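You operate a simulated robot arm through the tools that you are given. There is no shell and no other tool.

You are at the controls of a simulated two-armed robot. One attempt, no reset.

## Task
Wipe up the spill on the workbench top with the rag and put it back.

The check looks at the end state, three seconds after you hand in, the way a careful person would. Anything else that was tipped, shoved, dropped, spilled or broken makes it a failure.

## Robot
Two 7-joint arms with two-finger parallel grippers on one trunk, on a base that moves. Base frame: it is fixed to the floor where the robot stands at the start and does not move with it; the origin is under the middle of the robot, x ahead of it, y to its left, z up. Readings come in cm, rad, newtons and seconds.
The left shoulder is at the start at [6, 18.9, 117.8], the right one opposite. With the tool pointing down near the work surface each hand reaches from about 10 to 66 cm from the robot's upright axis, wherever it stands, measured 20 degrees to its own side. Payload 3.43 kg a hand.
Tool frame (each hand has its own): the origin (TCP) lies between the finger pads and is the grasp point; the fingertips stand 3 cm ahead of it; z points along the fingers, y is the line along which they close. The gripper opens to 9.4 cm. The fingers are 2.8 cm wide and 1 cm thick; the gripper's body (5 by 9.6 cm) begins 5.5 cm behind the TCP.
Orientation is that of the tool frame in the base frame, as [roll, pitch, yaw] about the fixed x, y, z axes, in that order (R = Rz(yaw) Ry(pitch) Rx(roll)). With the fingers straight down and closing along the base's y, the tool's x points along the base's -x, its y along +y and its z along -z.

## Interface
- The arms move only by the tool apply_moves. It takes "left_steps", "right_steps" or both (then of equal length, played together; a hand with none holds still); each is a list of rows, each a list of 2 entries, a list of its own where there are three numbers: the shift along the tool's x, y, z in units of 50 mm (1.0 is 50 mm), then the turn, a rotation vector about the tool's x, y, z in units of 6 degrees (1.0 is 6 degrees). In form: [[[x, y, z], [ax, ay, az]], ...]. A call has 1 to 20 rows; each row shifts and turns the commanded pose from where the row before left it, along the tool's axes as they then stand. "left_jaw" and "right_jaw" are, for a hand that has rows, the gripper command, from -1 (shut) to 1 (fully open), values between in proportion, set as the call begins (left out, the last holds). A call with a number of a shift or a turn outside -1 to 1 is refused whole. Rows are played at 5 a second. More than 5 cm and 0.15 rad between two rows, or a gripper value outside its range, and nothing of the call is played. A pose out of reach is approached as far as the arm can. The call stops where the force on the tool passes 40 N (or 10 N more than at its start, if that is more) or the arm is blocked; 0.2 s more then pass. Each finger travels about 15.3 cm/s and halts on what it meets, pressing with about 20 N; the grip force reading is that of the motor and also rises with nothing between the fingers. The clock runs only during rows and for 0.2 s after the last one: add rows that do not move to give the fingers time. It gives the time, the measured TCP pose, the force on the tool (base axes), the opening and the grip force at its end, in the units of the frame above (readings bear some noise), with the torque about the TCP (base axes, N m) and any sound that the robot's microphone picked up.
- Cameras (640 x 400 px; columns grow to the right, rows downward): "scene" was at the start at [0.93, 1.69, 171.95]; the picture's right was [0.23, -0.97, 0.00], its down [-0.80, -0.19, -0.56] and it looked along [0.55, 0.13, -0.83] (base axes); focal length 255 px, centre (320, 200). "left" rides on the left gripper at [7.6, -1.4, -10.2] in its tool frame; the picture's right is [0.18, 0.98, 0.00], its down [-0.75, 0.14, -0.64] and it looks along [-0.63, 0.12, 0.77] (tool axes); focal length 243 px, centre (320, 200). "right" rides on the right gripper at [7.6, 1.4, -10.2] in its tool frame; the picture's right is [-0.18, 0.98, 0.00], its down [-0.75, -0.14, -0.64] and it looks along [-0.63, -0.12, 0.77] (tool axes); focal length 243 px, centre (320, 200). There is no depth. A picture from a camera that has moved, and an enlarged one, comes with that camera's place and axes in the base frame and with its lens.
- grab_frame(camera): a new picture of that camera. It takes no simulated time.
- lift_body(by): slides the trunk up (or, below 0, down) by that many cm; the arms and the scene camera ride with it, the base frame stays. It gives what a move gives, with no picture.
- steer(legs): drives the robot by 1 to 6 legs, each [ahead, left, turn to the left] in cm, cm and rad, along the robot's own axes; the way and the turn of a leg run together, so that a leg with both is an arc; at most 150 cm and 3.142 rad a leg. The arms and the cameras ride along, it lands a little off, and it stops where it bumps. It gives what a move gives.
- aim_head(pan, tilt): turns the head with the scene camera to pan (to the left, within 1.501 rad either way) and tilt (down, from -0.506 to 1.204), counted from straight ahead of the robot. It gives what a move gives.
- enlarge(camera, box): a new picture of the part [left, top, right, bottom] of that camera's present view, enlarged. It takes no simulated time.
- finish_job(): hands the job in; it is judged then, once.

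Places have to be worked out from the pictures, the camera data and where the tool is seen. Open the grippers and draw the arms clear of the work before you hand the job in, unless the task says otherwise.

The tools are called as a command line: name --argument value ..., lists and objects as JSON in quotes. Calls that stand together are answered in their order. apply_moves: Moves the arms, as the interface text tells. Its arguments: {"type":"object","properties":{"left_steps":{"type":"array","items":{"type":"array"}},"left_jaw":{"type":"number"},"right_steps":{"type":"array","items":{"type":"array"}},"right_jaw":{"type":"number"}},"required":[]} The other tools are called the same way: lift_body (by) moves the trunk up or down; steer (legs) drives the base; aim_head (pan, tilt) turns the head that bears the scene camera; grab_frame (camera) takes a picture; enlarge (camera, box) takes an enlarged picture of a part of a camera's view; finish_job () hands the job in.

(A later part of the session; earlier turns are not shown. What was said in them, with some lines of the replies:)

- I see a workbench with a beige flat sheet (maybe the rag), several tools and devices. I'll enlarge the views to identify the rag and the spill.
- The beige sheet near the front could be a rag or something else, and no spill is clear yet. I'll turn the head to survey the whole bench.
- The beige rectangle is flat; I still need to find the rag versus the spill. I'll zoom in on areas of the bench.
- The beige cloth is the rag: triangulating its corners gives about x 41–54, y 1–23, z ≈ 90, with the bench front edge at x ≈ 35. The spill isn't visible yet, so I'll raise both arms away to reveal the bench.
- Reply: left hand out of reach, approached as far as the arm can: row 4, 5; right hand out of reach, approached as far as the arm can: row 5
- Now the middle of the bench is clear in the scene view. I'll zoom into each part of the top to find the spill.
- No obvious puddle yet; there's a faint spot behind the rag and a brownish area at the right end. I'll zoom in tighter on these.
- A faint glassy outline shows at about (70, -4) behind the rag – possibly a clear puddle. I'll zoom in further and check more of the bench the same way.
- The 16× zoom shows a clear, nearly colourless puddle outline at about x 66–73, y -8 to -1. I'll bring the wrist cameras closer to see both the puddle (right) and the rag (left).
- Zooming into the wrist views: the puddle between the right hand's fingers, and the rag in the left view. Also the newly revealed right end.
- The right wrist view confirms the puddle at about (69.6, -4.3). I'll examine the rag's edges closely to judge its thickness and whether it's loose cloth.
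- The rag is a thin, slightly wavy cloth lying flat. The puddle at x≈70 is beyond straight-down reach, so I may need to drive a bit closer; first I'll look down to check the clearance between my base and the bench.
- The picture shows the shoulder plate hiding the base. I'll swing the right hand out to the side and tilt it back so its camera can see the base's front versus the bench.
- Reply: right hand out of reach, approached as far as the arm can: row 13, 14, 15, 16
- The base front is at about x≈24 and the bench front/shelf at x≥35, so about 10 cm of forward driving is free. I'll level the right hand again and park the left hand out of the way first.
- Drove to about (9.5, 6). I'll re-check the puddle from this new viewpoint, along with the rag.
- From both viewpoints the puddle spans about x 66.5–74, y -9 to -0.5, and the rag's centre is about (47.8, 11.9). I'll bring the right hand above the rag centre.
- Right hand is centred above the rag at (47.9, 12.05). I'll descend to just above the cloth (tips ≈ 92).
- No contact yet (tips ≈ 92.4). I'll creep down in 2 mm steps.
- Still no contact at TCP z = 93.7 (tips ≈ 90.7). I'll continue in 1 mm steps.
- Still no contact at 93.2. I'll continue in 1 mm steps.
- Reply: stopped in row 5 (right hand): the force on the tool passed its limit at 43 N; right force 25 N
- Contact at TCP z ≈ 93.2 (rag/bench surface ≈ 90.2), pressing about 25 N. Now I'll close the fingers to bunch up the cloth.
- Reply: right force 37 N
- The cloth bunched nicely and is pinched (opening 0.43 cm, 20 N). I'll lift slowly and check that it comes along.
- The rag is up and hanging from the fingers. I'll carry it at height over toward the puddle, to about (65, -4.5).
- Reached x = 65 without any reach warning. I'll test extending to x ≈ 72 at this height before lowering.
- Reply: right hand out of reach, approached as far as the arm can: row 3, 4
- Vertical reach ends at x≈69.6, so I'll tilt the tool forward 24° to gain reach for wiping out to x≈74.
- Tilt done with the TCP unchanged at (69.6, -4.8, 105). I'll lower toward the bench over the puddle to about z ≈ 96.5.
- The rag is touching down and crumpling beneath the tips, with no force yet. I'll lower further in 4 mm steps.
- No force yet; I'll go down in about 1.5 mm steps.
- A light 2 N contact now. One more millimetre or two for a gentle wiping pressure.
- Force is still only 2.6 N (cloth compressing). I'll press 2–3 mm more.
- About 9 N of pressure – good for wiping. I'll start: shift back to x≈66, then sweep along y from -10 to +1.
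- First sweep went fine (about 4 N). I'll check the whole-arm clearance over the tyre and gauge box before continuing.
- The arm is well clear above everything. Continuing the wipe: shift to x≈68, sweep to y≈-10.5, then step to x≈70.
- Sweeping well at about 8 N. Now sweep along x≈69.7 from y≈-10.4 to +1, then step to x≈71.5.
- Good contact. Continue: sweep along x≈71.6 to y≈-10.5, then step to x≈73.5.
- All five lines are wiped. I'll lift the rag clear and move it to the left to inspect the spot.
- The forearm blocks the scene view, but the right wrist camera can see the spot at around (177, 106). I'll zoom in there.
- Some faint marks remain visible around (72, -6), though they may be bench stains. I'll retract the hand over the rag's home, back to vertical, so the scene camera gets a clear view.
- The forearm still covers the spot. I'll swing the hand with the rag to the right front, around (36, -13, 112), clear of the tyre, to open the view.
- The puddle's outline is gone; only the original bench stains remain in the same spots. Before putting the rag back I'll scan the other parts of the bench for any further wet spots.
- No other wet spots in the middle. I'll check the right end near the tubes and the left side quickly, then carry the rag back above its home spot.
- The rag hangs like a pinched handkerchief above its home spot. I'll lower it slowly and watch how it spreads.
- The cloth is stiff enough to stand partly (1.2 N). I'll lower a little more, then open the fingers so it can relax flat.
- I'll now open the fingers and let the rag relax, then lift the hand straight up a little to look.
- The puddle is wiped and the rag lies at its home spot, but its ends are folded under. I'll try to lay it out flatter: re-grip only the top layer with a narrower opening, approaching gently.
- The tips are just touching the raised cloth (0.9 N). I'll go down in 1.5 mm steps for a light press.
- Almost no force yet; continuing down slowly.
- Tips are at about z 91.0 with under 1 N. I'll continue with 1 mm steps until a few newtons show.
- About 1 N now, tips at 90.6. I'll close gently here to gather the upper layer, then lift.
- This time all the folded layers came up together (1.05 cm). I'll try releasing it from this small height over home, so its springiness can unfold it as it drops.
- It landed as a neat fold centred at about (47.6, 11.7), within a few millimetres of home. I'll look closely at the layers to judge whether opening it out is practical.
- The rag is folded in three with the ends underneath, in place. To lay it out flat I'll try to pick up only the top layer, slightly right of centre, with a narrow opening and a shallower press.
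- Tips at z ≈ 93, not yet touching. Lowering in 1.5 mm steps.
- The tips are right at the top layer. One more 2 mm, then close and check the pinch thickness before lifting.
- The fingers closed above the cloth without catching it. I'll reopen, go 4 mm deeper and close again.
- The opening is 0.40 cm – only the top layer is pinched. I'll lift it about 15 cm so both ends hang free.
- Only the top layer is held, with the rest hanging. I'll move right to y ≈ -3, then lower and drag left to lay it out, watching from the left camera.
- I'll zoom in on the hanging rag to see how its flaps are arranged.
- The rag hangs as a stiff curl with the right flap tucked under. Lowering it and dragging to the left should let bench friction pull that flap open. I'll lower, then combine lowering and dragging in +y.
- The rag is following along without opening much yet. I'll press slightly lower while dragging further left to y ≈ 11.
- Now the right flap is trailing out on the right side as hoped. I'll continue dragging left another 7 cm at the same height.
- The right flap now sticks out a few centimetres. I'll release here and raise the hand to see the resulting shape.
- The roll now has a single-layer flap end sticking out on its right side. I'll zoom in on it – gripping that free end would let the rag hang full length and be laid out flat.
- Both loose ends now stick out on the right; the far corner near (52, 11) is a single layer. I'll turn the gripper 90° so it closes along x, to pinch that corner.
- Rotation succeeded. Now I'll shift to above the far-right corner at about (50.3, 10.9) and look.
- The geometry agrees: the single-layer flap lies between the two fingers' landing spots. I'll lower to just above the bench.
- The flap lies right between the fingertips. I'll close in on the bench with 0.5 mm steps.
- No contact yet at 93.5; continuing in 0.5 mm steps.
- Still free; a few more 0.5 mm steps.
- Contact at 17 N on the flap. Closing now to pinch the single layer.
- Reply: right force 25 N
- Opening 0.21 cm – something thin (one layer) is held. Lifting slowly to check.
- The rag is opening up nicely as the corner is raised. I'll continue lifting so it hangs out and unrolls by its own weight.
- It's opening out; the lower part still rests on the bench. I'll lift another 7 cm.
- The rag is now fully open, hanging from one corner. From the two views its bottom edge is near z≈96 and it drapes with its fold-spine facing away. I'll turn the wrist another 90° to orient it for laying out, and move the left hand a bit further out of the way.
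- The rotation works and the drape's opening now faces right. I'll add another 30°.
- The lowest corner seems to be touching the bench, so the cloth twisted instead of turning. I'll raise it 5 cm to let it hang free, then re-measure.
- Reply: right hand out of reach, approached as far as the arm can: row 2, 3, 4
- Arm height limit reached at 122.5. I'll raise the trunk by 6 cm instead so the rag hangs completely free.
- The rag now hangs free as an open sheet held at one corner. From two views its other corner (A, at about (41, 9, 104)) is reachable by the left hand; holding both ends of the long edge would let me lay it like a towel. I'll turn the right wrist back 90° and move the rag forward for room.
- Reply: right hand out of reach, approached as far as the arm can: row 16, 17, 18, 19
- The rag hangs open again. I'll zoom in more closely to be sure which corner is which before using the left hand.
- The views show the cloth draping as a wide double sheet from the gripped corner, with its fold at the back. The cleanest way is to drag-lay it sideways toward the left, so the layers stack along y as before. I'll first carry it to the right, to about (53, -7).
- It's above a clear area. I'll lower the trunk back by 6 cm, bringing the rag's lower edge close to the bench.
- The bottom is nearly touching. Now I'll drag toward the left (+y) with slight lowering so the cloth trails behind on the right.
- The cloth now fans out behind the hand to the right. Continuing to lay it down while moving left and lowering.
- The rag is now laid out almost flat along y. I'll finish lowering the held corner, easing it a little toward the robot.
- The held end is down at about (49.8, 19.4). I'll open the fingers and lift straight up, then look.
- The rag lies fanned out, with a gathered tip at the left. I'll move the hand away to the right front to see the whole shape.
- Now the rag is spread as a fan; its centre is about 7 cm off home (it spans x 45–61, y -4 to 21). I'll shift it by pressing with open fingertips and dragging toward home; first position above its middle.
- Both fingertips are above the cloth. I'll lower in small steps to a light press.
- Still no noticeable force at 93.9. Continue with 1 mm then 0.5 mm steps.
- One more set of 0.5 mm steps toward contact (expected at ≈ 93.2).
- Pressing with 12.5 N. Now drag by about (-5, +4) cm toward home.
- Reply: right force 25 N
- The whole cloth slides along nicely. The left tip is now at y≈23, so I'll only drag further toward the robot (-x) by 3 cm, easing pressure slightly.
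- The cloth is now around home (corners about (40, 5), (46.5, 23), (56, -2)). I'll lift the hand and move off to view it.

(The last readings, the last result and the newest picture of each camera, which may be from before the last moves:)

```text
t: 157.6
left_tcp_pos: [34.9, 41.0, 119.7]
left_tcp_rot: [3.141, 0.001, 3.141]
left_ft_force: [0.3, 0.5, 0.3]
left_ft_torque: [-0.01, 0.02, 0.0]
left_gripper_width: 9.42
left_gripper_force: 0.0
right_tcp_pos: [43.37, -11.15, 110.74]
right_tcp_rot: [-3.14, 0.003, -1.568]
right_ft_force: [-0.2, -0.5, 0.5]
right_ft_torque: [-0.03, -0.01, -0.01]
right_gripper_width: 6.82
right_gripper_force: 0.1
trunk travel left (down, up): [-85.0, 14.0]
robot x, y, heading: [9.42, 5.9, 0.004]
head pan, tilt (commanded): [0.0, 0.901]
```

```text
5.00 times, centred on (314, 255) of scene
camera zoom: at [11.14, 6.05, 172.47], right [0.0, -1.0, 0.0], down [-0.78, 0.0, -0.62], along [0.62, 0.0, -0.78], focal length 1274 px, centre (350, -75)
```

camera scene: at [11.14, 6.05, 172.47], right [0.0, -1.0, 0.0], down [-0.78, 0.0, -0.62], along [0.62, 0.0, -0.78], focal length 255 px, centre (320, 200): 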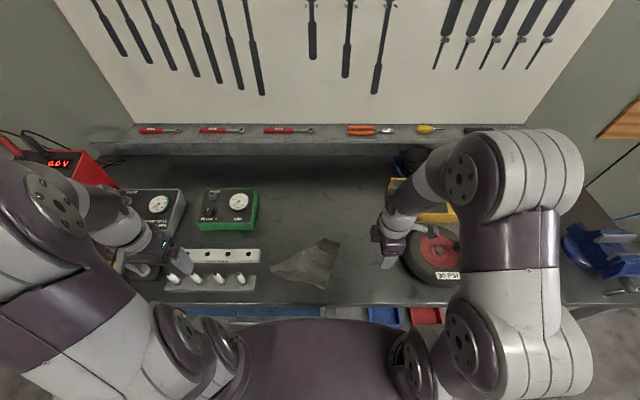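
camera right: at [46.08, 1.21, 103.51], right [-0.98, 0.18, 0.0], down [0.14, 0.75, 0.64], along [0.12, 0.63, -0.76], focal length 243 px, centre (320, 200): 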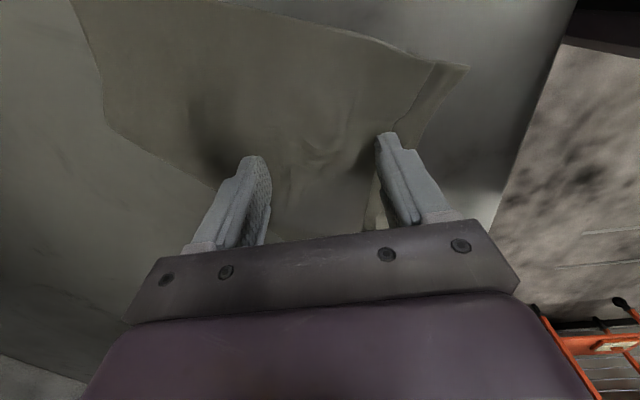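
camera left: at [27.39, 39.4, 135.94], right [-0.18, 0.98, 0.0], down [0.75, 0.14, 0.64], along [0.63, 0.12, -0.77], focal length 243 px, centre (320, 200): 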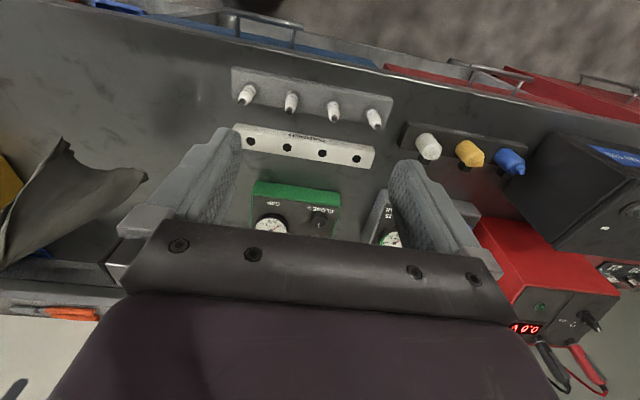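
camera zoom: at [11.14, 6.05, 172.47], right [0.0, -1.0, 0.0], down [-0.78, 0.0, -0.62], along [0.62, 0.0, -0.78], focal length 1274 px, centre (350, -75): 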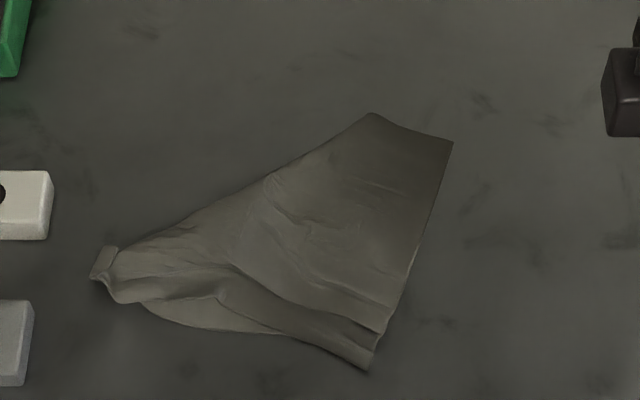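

The rag is lying spread at its home place, with its centre within about 2–3 cm of where it was. I'll re-check the wiped spot and the rest of the bench now.

enlarge --camera "scene" --box '[318, 197, 374, 232]'

enlarge --camera "scene" --box '[280, 180, 408, 260]'

enlarge --camera "scene" --box '[330, 230, 410, 300]'

enlarge --camera "scene" --box '[120, 190, 280, 300]'

```text
11.43 times, centred on (346, 214) of scene
camera zoom: at [11.14, 6.05, 172.47], right [0.0, -1.0, 0.0], down [-0.78, 0.0, -0.62], along [0.62, 0.0, -0.78], focal length 2911 px, centre (23, 34)
```

zoom: 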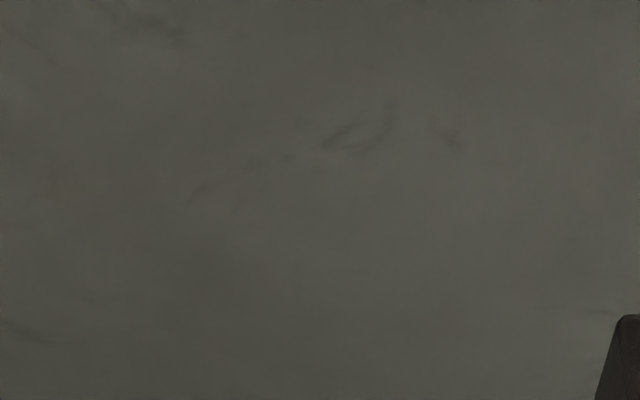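

```text
5.00 times, centred on (344, 220) of scene
camera zoom: at [11.14, 6.05, 172.47], right [0.0, -1.0, 0.0], down [-0.78, 0.0, -0.62], along [0.62, 0.0, -0.78], focal length 1274 px, centre (200, 100)
```

zoom: 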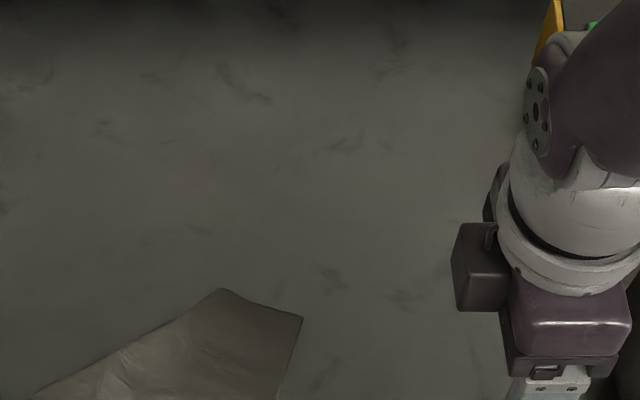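

```text
5.71 times, centred on (370, 265) of scene
camera zoom: at [11.14, 6.05, 172.47], right [0.0, -1.0, 0.0], down [-0.78, 0.0, -0.62], along [0.62, 0.0, -0.78], focal length 1456 px, centre (34, -171)
```

zoom: 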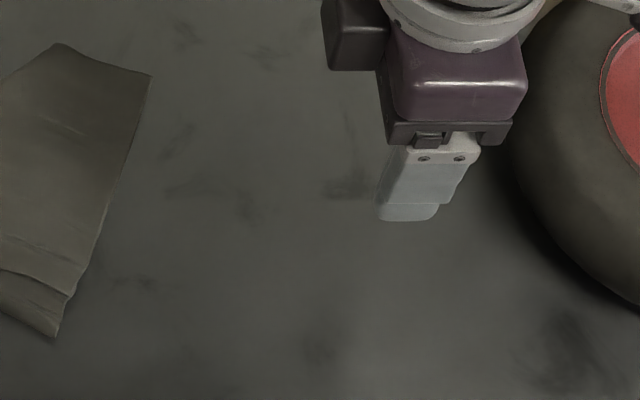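

```text
3.64 times, centred on (200, 245) of scene
camera zoom: at [11.14, 6.05, 172.47], right [0.0, -1.0, 0.0], down [-0.78, 0.0, -0.62], along [0.62, 0.0, -0.78], focal length 926 px, centre (756, 36)
```

zoom: 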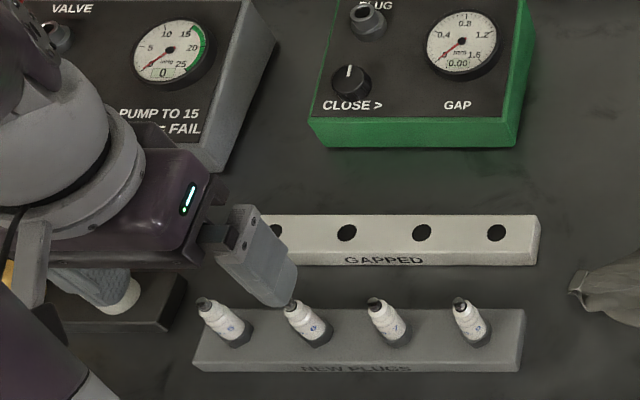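

The spot is clean and all other items are undisturbed. The rag's left end is still gathered, so I'll spread it: press with closed fingertips there and open them along x.

apply_moves --right_jaw -1 --right_steps '[[[-0.494, -0.065, 0], [0, 0, 0]], [[-0.494, -0.065, 0], [0, 0, 0]], [[-0.494, -0.065, 0], [0, 0, 0]], [[-0.494, -0.065, 0], [0, 0, 0]], [[-0.494, -0.065, 0], [0, 0, 0]], [[-0.494, -0.065, 0], [0, 0, 0]], [[-0.494, -0.065, 0], [0, 0, 0]], [[-0.494, -0.065, 0], [0, 0, 0]], [[-0.494, -0.065, 0], [0, 0, 0]], [[-0.494, -0.065, 0], [0, 0, 0]], [[-0.494, -0.065, 0], [0, 0, 0]], [[-0.494, -0.065, 0], [0, 0, 0]], [[0, 0, 0.5], [0, 0, 0]], [[0, 0, 0.5], [0, 0, 0]], [[0, 0, 0.5], [0, 0, 0]], [[0, 0, 0.5], [0, 0, 0]], [[0, 0, 0.4], [0, 0, 0]], [[0, 0, 0.4], [0, 0, 0]], [[0, 0, 0], [0, 0, 0]]]'

grab_frame --camera "right"

enlarge --camera "scene" --box '[230, 215, 358, 295]'

```text
t: 161.6
left_tcp_pos: [34.91, 41.03, 119.7]
left_tcp_rot: [-3.141, 0.0, 3.141]
left_ft_force: [0.4, 1.0, -0.5]
left_ft_torque: [0.03, 0.0, -0.04]
left_gripper_width: 9.39
left_gripper_force: 0.1
right_tcp_pos: [47.61, 18.37, 96.76]
right_tcp_rot: [-3.137, 0.003, -1.571]
right_ft_force: [0.5, -0.1, 0.4]
right_ft_torque: [0.01, 0.02, 0.0]
right_gripper_width: 0.02
right_gripper_force: 20.0
trunk travel left (down, up): [-85.0, 14.0]
robot x, y, heading: [9.55, 5.85, 0.003]
head pan, tilt (commanded): [0.0, 0.901]
```

```text
taken
camera right: at [46.04, 10.75, 106.95], right [-0.98, 0.18, 0.0], down [0.14, 0.75, 0.65], along [0.12, 0.63, -0.76], focal length 243 px, centre (320, 200)
```

right: 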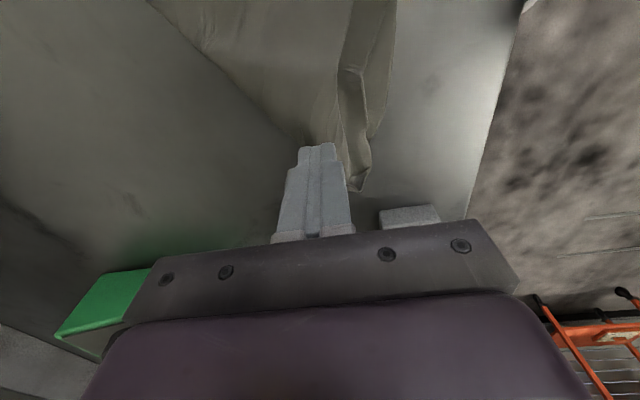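

```text
5.00 times, centred on (294, 255) of scene
camera zoom: at [11.12, 5.98, 172.47], right [0.0, -1.0, 0.0], down [-0.78, 0.0, -0.62], along [0.62, 0.0, -0.78], focal length 1274 px, centre (450, -75)
```

zoom: 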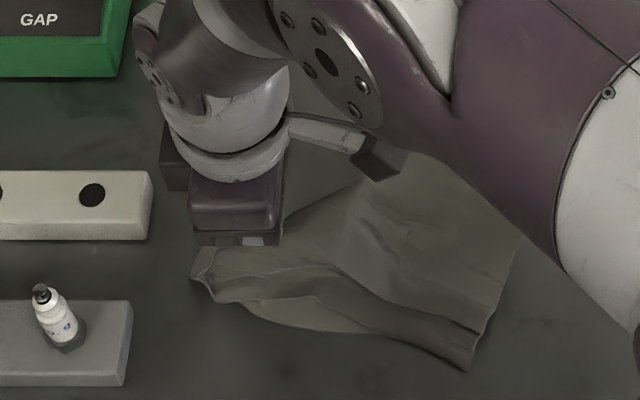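

The gathered part at y≈18 spans x ≈ 42.5–48.5, so I'll centre the hand at x≈45.6 and lower in small steps.

apply_moves --right_steps '[[[0, 0.2, 0], [0, 0, 0]], [[0, 0.2, 0], [0, 0, 0]], [[0, 0, 0.1], [0, 0, 0]], [[0, 0, 0.1], [0, 0, 0]], [[0, 0, 0.06], [0, 0, 0]], [[0, 0, 0.06], [0, 0, 0]], [[0, 0, 0.06], [0, 0, 0]], [[0, 0, 0.04], [0, 0, 0]], [[0, 0, 0.04], [0, 0, 0]], [[0, 0, 0.02], [0, 0, 0]], [[0, 0, 0.02], [0, 0, 0]], [[0, 0, 0.02], [0, 0, 0]]]'

grab_frame --camera "right"

```text
t: 164.2
left_tcp_pos: [34.92, 40.89, 119.79]
left_tcp_rot: [-3.141, 0.002, -3.141]
left_ft_force: [0.4, 0.2, -0.3]
left_ft_torque: [-0.01, 0.01, 0.0]
left_gripper_width: 9.4
left_gripper_force: 0.2
right_tcp_pos: [45.55, 18.52, 94.12]
right_tcp_rot: [-3.139, 0.005, -1.57]
right_ft_force: [0.0, -0.3, 0.4]
right_ft_torque: [-0.02, 0.02, 0.02]
right_gripper_width: 0.01
right_gripper_force: 20.7
trunk travel left (down, up): [-85.0, 14.0]
robot x, y, heading: [9.74, 6.0, -0.001]
head pan, tilt (commanded): [0.0, 0.901]
```

```text
taken
camera right: at [43.95, 10.87, 104.3], right [-0.98, 0.18, 0.0], down [0.14, 0.75, 0.64], along [0.12, 0.63, -0.76], focal length 243 px, centre (320, 200)
```

right: 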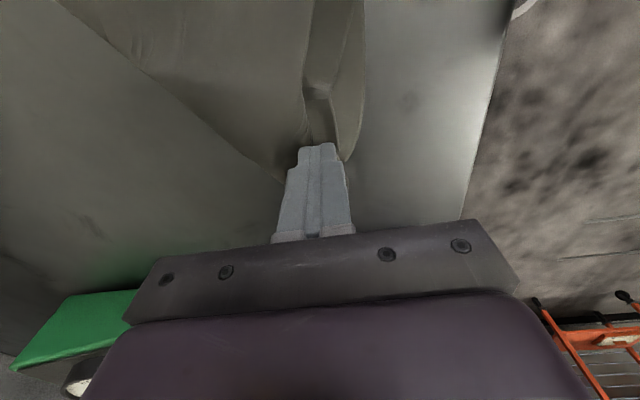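

Right above the gathered folds. Continuing to contact in 1 mm and 0.5 mm steps.

apply_moves --right_steps '[[[0, 0, 0.02], [0, 0, 0]], [[0, 0, 0.02], [0, 0, 0]], [[0, 0, 0.02], [0, 0, 0]], [[0, 0, 0.02], [0, 0, 0]], [[0, 0, 0.02], [0, 0, 0]], [[0, 0, 0.01], [0, 0, 0]]]'

```text
t: 165.6
left_tcp_pos: [34.88, 40.98, 119.81]
left_tcp_rot: [3.142, 0.0, -3.141]
left_ft_force: [0.6, 0.2, 0.2]
left_ft_torque: [-0.01, 0.03, 0.0]
left_gripper_width: 9.4
left_gripper_force: 0.1
right_tcp_pos: [45.51, 18.4, 93.51]
right_tcp_rot: [-3.139, 0.003, -1.571]
right_ft_force: [0.6, -0.1, 0.8]
right_ft_torque: [-0.03, 0.01, -0.04]
right_gripper_width: 0.0
right_gripper_force: 20.2
trunk travel left (down, up): [-85.0, 14.0]
robot x, y, heading: [9.53, 5.81, -0.004]
head pan, tilt (commanded): [0.0, 0.901]
```

A few more 0.5 mm steps to get about 5–15 N of pressure.

apply_moves --right_steps '[[[0, 0, 0.01], [0, 0, 0]], [[0, 0, 0.01], [0, 0, 0]], [[0, 0, 0.01], [0, 0, 0]], [[0, 0, 0.01], [0, 0, 0]], [[0, 0, 0.01], [0, 0, 0]]]'

```text
t: 166.8
left_tcp_pos: [34.87, 40.89, 119.66]
left_tcp_rot: [3.141, -0.001, -3.141]
left_ft_force: [-0.3, 0.2, 0.1]
left_ft_torque: [-0.01, 0.0, 0.03]
left_gripper_width: 9.43
left_gripper_force: 0.0
right_tcp_pos: [45.42, 18.46, 93.4]
right_tcp_rot: [-3.139, 0.002, -1.571]
right_ft_force: [-0.2, -0.2, 1.0]
right_ft_torque: [0.03, 0.03, 0.01]
right_gripper_width: 0.0
right_gripper_force: 19.7
trunk travel left (down, up): [-85.0, 14.0]
robot x, y, heading: [9.9, 6.22, -0.001]
head pan, tilt (commanded): [0.0, 0.901]
```

apply_moves --right_steps '[[[0, 0, 0.01], [0, 0, 0]], [[0, 0, 0.01], [0, 0, 0]], [[0, 0, 0.01], [0, 0, 0]]]'

```text
t: 167.6
left_tcp_pos: [34.82, 41.03, 119.73]
left_tcp_rot: [3.14, 0.0, 3.142]
left_ft_force: [-0.5, -0.2, -0.4]
left_ft_torque: [0.0, -0.02, -0.02]
left_gripper_width: 9.4
left_gripper_force: 0.2
right_tcp_pos: [45.46, 18.47, 93.29]
right_tcp_rot: [-3.136, 0.005, -1.572]
right_ft_force: [-0.8, -1.8, 7.5]
right_ft_torque: [0.07, 0.03, 0.01]
right_gripper_width: 0.0
right_gripper_force: 19.9
trunk travel left (down, up): [-85.0, 14.0]
robot x, y, heading: [9.49, 6.01, 0.003]
head pan, tilt (commanded): [0.0, 0.901]
```

Pressing with 7.5 N now. I'll open the fingers to about 6.5 cm to spread the folds, then lift off.

apply_moves --right_jaw 0.4 --right_steps '[[[0, 0, 0], [0, 0, 0]], [[0, 0, 0], [0, 0, 0]], [[0, 0, 0], [0, 0, 0]], [[0, 0, 0], [0, 0, 0]]]'

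apply_moves --right_steps '[[[0, 0, -0.1], [0, 0, 0]], [[0, 0, -0.3], [0, 0, 0]], [[0, 0, -0.5], [0, 0, 0]], [[0, 0, -0.6], [0, 0, 0]], [[0, 0, -0.6], [0, 0, 0]], [[0, 0, -0.6], [0, 0, 0]], [[0, 0, -0.6], [0, 0, 0]], [[0.5, 0.2, -0.1], [0, 0, 0]], [[0.5, 0.2, -0.1], [0, 0, 0]], [[0.5, 0.2, 0], [0, 0, 0]], [[0.5, 0.2, 0], [0, 0, 0]], [[0.5, 0.1, 0], [0, 0, 0]], [[0.5, 0.1, 0], [0, 0, 0]], [[0.5, 0.1, 0], [0, 0, 0]], [[0.5, 0.1, 0], [0, 0, 0]], [[0.5, 0.1, 0], [0, 0, 0]], [[0.5, 0.1, 0], [0, 0, 0]], [[0.5, 0.1, 0], [0, 0, 0]], [[0.5, 0.1, 0], [0, 0, 0]], [[0, 0, 0], [0, 0, 0]]]'

grab_frame --camera "scene"

enlarge --camera "scene" --box '[250, 215, 378, 295]'

```text
t: 168.6
left_tcp_pos: [34.86, 40.87, 119.76]
left_tcp_rot: [3.141, -0.001, -3.141]
left_ft_force: [-0.4, -0.5, 0.7]
left_ft_torque: [0.02, -0.01, -0.03]
left_gripper_width: 9.42
left_gripper_force: 0.0
right_tcp_pos: [45.36, 18.5, 93.32]
right_tcp_rot: [-3.137, 0.003, -1.568]
right_ft_force: [3.1, 1.1, 11.8]
right_ft_torque: [0.14, 0.36, -0.04]
right_gripper_width: 6.44
right_gripper_force: 0.1
trunk travel left (down, up): [-85.0, 14.0]
robot x, y, heading: [9.43, 5.81, 0.005]
head pan, tilt (commanded): [0.0, 0.901]
```

```text
t: 172.8
left_tcp_pos: [34.91, 40.86, 119.63]
left_tcp_rot: [-3.141, 0.001, -3.14]
left_ft_force: [-0.5, -0.1, -1.4]
left_ft_torque: [0.0, -0.01, -0.02]
left_gripper_width: 9.39
left_gripper_force: 0.1
right_tcp_pos: [37.31, -11.4, 110.64]
right_tcp_rot: [-3.137, 0.004, -1.569]
right_ft_force: [0.3, 0.0, 0.8]
right_ft_torque: [0.03, -0.01, 0.03]
right_gripper_width: 6.58
right_gripper_force: 0.0
trunk travel left (down, up): [-85.0, 14.0]
robot x, y, heading: [9.44, 5.91, 0.004]
head pan, tilt (commanded): [0.0, 0.901]
```

```text
taken
camera scene: at [11.14, 6.04, 172.47], right [0.0, -1.0, 0.0], down [-0.78, 0.0, -0.62], along [0.62, 0.0, -0.78], focal length 255 px, centre (320, 200)
```

scene: 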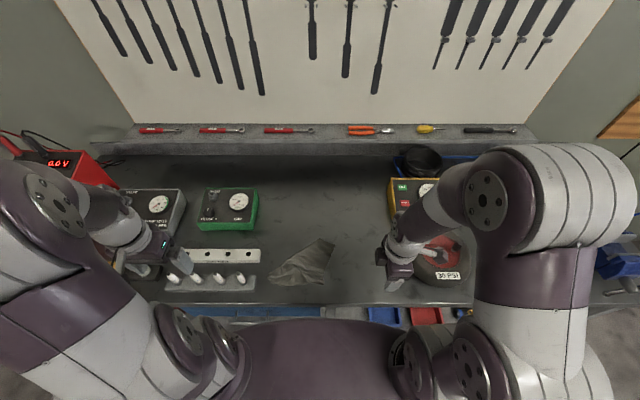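

```text
5.00 times, centred on (314, 255) of scene
camera zoom: at [11.14, 6.04, 172.47], right [0.0, -1.0, 0.0], down [-0.78, 0.0, -0.62], along [0.62, 0.0, -0.78], focal length 1274 px, centre (350, -75)
```

zoom: 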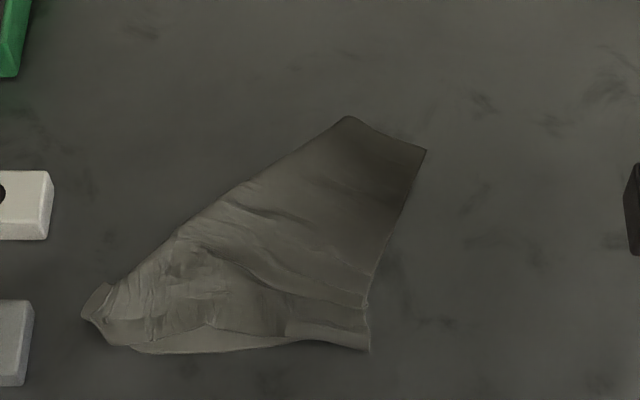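

The rag is spread wider now, centred at about (47.5, 11) – essentially home. Now I'll fully open the right gripper, draw the right arm back, and then drive back to the starting spot.

apply_moves --right_jaw 1 --right_steps '[[[0.3, 0.11, -0.1], [0, 0, 0]], [[0.3, 0.11, -0.1], [0, 0, 0]], [[0.3, 0.11, -0.1], [0, 0, 0]], [[0.3, 0.11, -0.1], [0, 0, 0]], [[0.3, 0.11, -0.1], [0, 0, 0]], [[0.3, 0.11, -0.1], [0, 0, 0]], [[0.3, 0.11, -0.1], [0, 0, 0]], [[0.3, 0.11, -0.1], [0, 0, 0]], [[0.3, 0.11, 0], [0, 0, 0]], [[0.3, 0.11, 0], [0, 0, 0]], [[0, 0, 0], [0, 0, 0]]]'

grab_frame --camera "scene"

```text
t: 175.2
left_tcp_pos: [34.88, 40.97, 119.74]
left_tcp_rot: [-3.14, 0.0, 3.141]
left_ft_force: [0.1, -0.4, 0.4]
left_ft_torque: [0.01, -0.06, 0.03]
left_gripper_width: 9.41
left_gripper_force: 0.1
right_tcp_pos: [31.87, -26.59, 114.41]
right_tcp_rot: [-3.138, 0.004, -1.572]
right_ft_force: [0.0, 0.4, 0.7]
right_ft_torque: [0.0, 0.02, 0.01]
right_gripper_width: 9.41
right_gripper_force: 0.1
trunk travel left (down, up): [-85.0, 14.0]
robot x, y, heading: [9.6, 5.96, 0.0]
head pan, tilt (commanded): [0.0, 0.901]
```

```text
taken
camera scene: at [11.12, 6.03, 172.47], right [0.0, -1.0, 0.0], down [-0.78, 0.0, -0.62], along [0.62, 0.0, -0.78], focal length 255 px, centre (320, 200)
```

scene: 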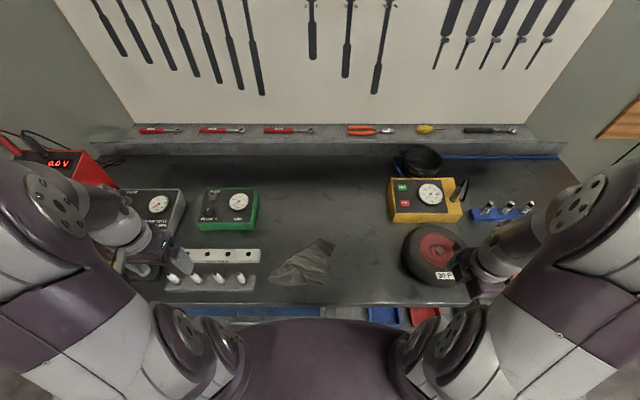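

The bench is clear and the objects are as before. I'll drive straight back to the starting position and take a last look.

steer --legs '[[-9.5, 0, 0], [0, -6, 0]]'

aim_head --pan 0.0 --tilt 0.8

grab_frame --camera "scene"

enlarge --camera "scene" --box '[230, 160, 390, 260]'

enlarge --camera "scene" --box '[300, 198, 364, 238]'

enlarge --camera "scene" --box '[240, 220, 400, 320]'

```text
t: 176.9
left_tcp_pos: [25.52, 35.4, 119.54]
left_tcp_rot: [-3.138, 0.0, 3.141]
left_ft_force: [0.1, 1.2, -0.9]
left_ft_torque: [-0.03, -0.01, 0.02]
left_gripper_width: 9.38
left_gripper_force: 0.1
right_tcp_pos: [22.61, -32.06, 114.59]
right_tcp_rot: [-3.138, -0.001, -1.571]
right_ft_force: [1.0, 1.1, -0.2]
right_ft_torque: [-0.03, -0.02, 0.0]
right_gripper_width: 9.4
right_gripper_force: 0.1
trunk travel left (down, up): [-85.0, 14.0]
robot x, y, heading: [0.38, -0.17, -0.003]
head pan, tilt (commanded): [0.0, 0.901]
```

```text
t: 177.6
left_tcp_pos: [25.55, 35.02, 119.66]
left_tcp_rot: [3.141, 0.0, 3.141]
left_ft_force: [0.4, 0.6, -0.3]
left_ft_torque: [0.03, -0.03, -0.06]
left_gripper_width: 9.4
left_gripper_force: 0.1
right_tcp_pos: [22.45, -32.44, 114.47]
right_tcp_rot: [-3.137, 0.004, -1.572]
right_ft_force: [-0.5, 0.1, 0.6]
right_ft_torque: [0.04, -0.03, 0.01]
right_gripper_width: 9.4
right_gripper_force: 0.1
trunk travel left (down, up): [-85.0, 14.0]
robot x, y, heading: [0.5, -0.34, 0.003]
head pan, tilt (commanded): [0.0, 0.799]
```

```text
taken
camera scene: at [2.25, 0.0, 173.26], right [0.0, -1.0, 0.0], down [-0.72, 0.0, -0.7], along [0.7, 0.0, -0.72], focal length 255 px, centre (320, 200)
```

scene: 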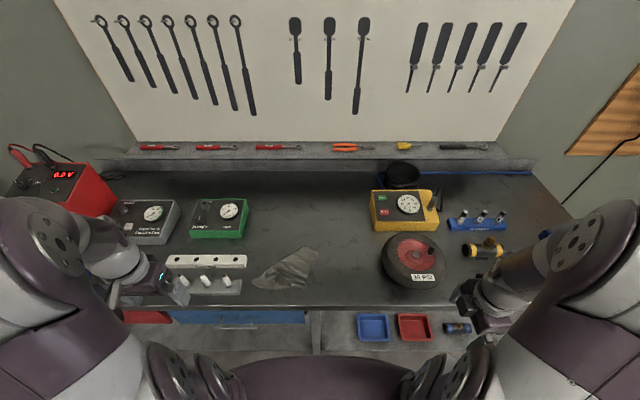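

```text
4.00 times, centred on (310, 210) of scene
camera zoom: at [2.25, 0.0, 173.26], right [0.0, -1.0, 0.0], down [-0.72, 0.0, -0.7], along [0.7, 0.0, -0.72], focal length 1019 px, centre (360, 160)
```

zoom: 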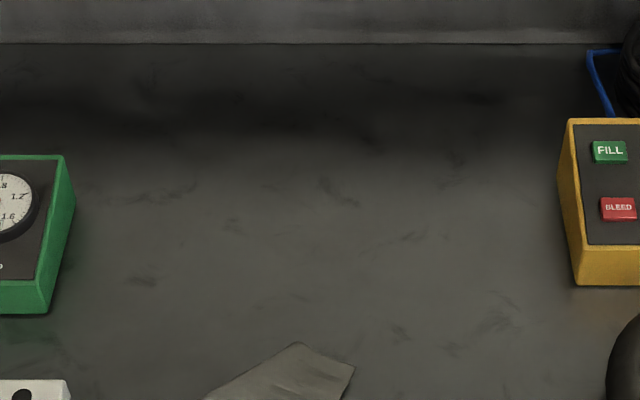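

```text
10.00 times, centred on (332, 218) of scene
camera zoom: at [2.25, 0.0, 173.26], right [0.0, -1.0, 0.0], down [-0.72, 0.0, -0.7], along [0.7, 0.0, -0.72], focal length 2547 px, centre (200, 20)
```

zoom: 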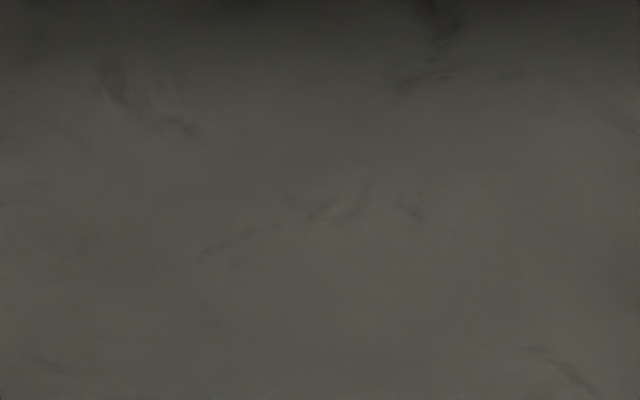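

```text
4.00 times, centred on (320, 270) of scene
camera zoom: at [2.25, 0.0, 173.26], right [0.0, -1.0, 0.0], down [-0.72, 0.0, -0.7], along [0.7, 0.0, -0.72], focal length 1019 px, centre (320, -80)
```

zoom: 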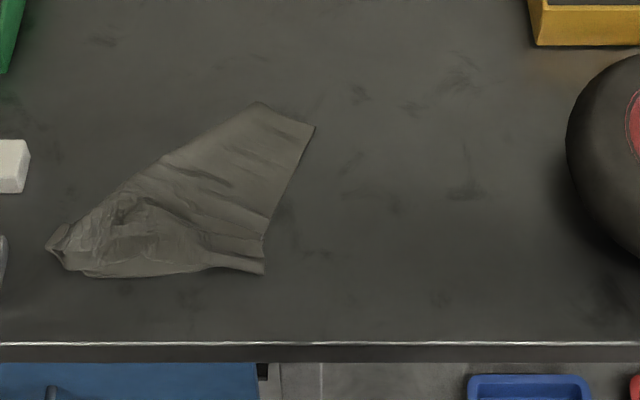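

The puddle is gone, with only the original bench stains left. The rag covers its original spot, nothing else has moved, and both grippers are open and clear of the work. Handing in.

finish_job

```text
The job is handed in.
```

I wiped up the spill and put the rag back in its place. I've handed the job in, but I haven't seen the result of the check.

- **Spill:** It was a small, nearly colourless puddle towards the back of the bench, between the green and yellow gauge boxes. In close-up views from two spots there is no trace of it. Only the bench's old dark stains remain.
- **Rag:** Its centre is within about 2–3 cm of where it started. It is not as neat as before: it lies creased and fanned out rather than as a flat rectangle, and it reaches a few centimetres past the original outline at the far right.
- **Everything else:** The tyre, gauge boxes, plug racks and tools look the same as in the first pictures. Nothing was touched apart from the rag and the bench top.
- **Robot:** Both grippers are open and empty, the arms are clear of the bench, and the base is back at its starting position.
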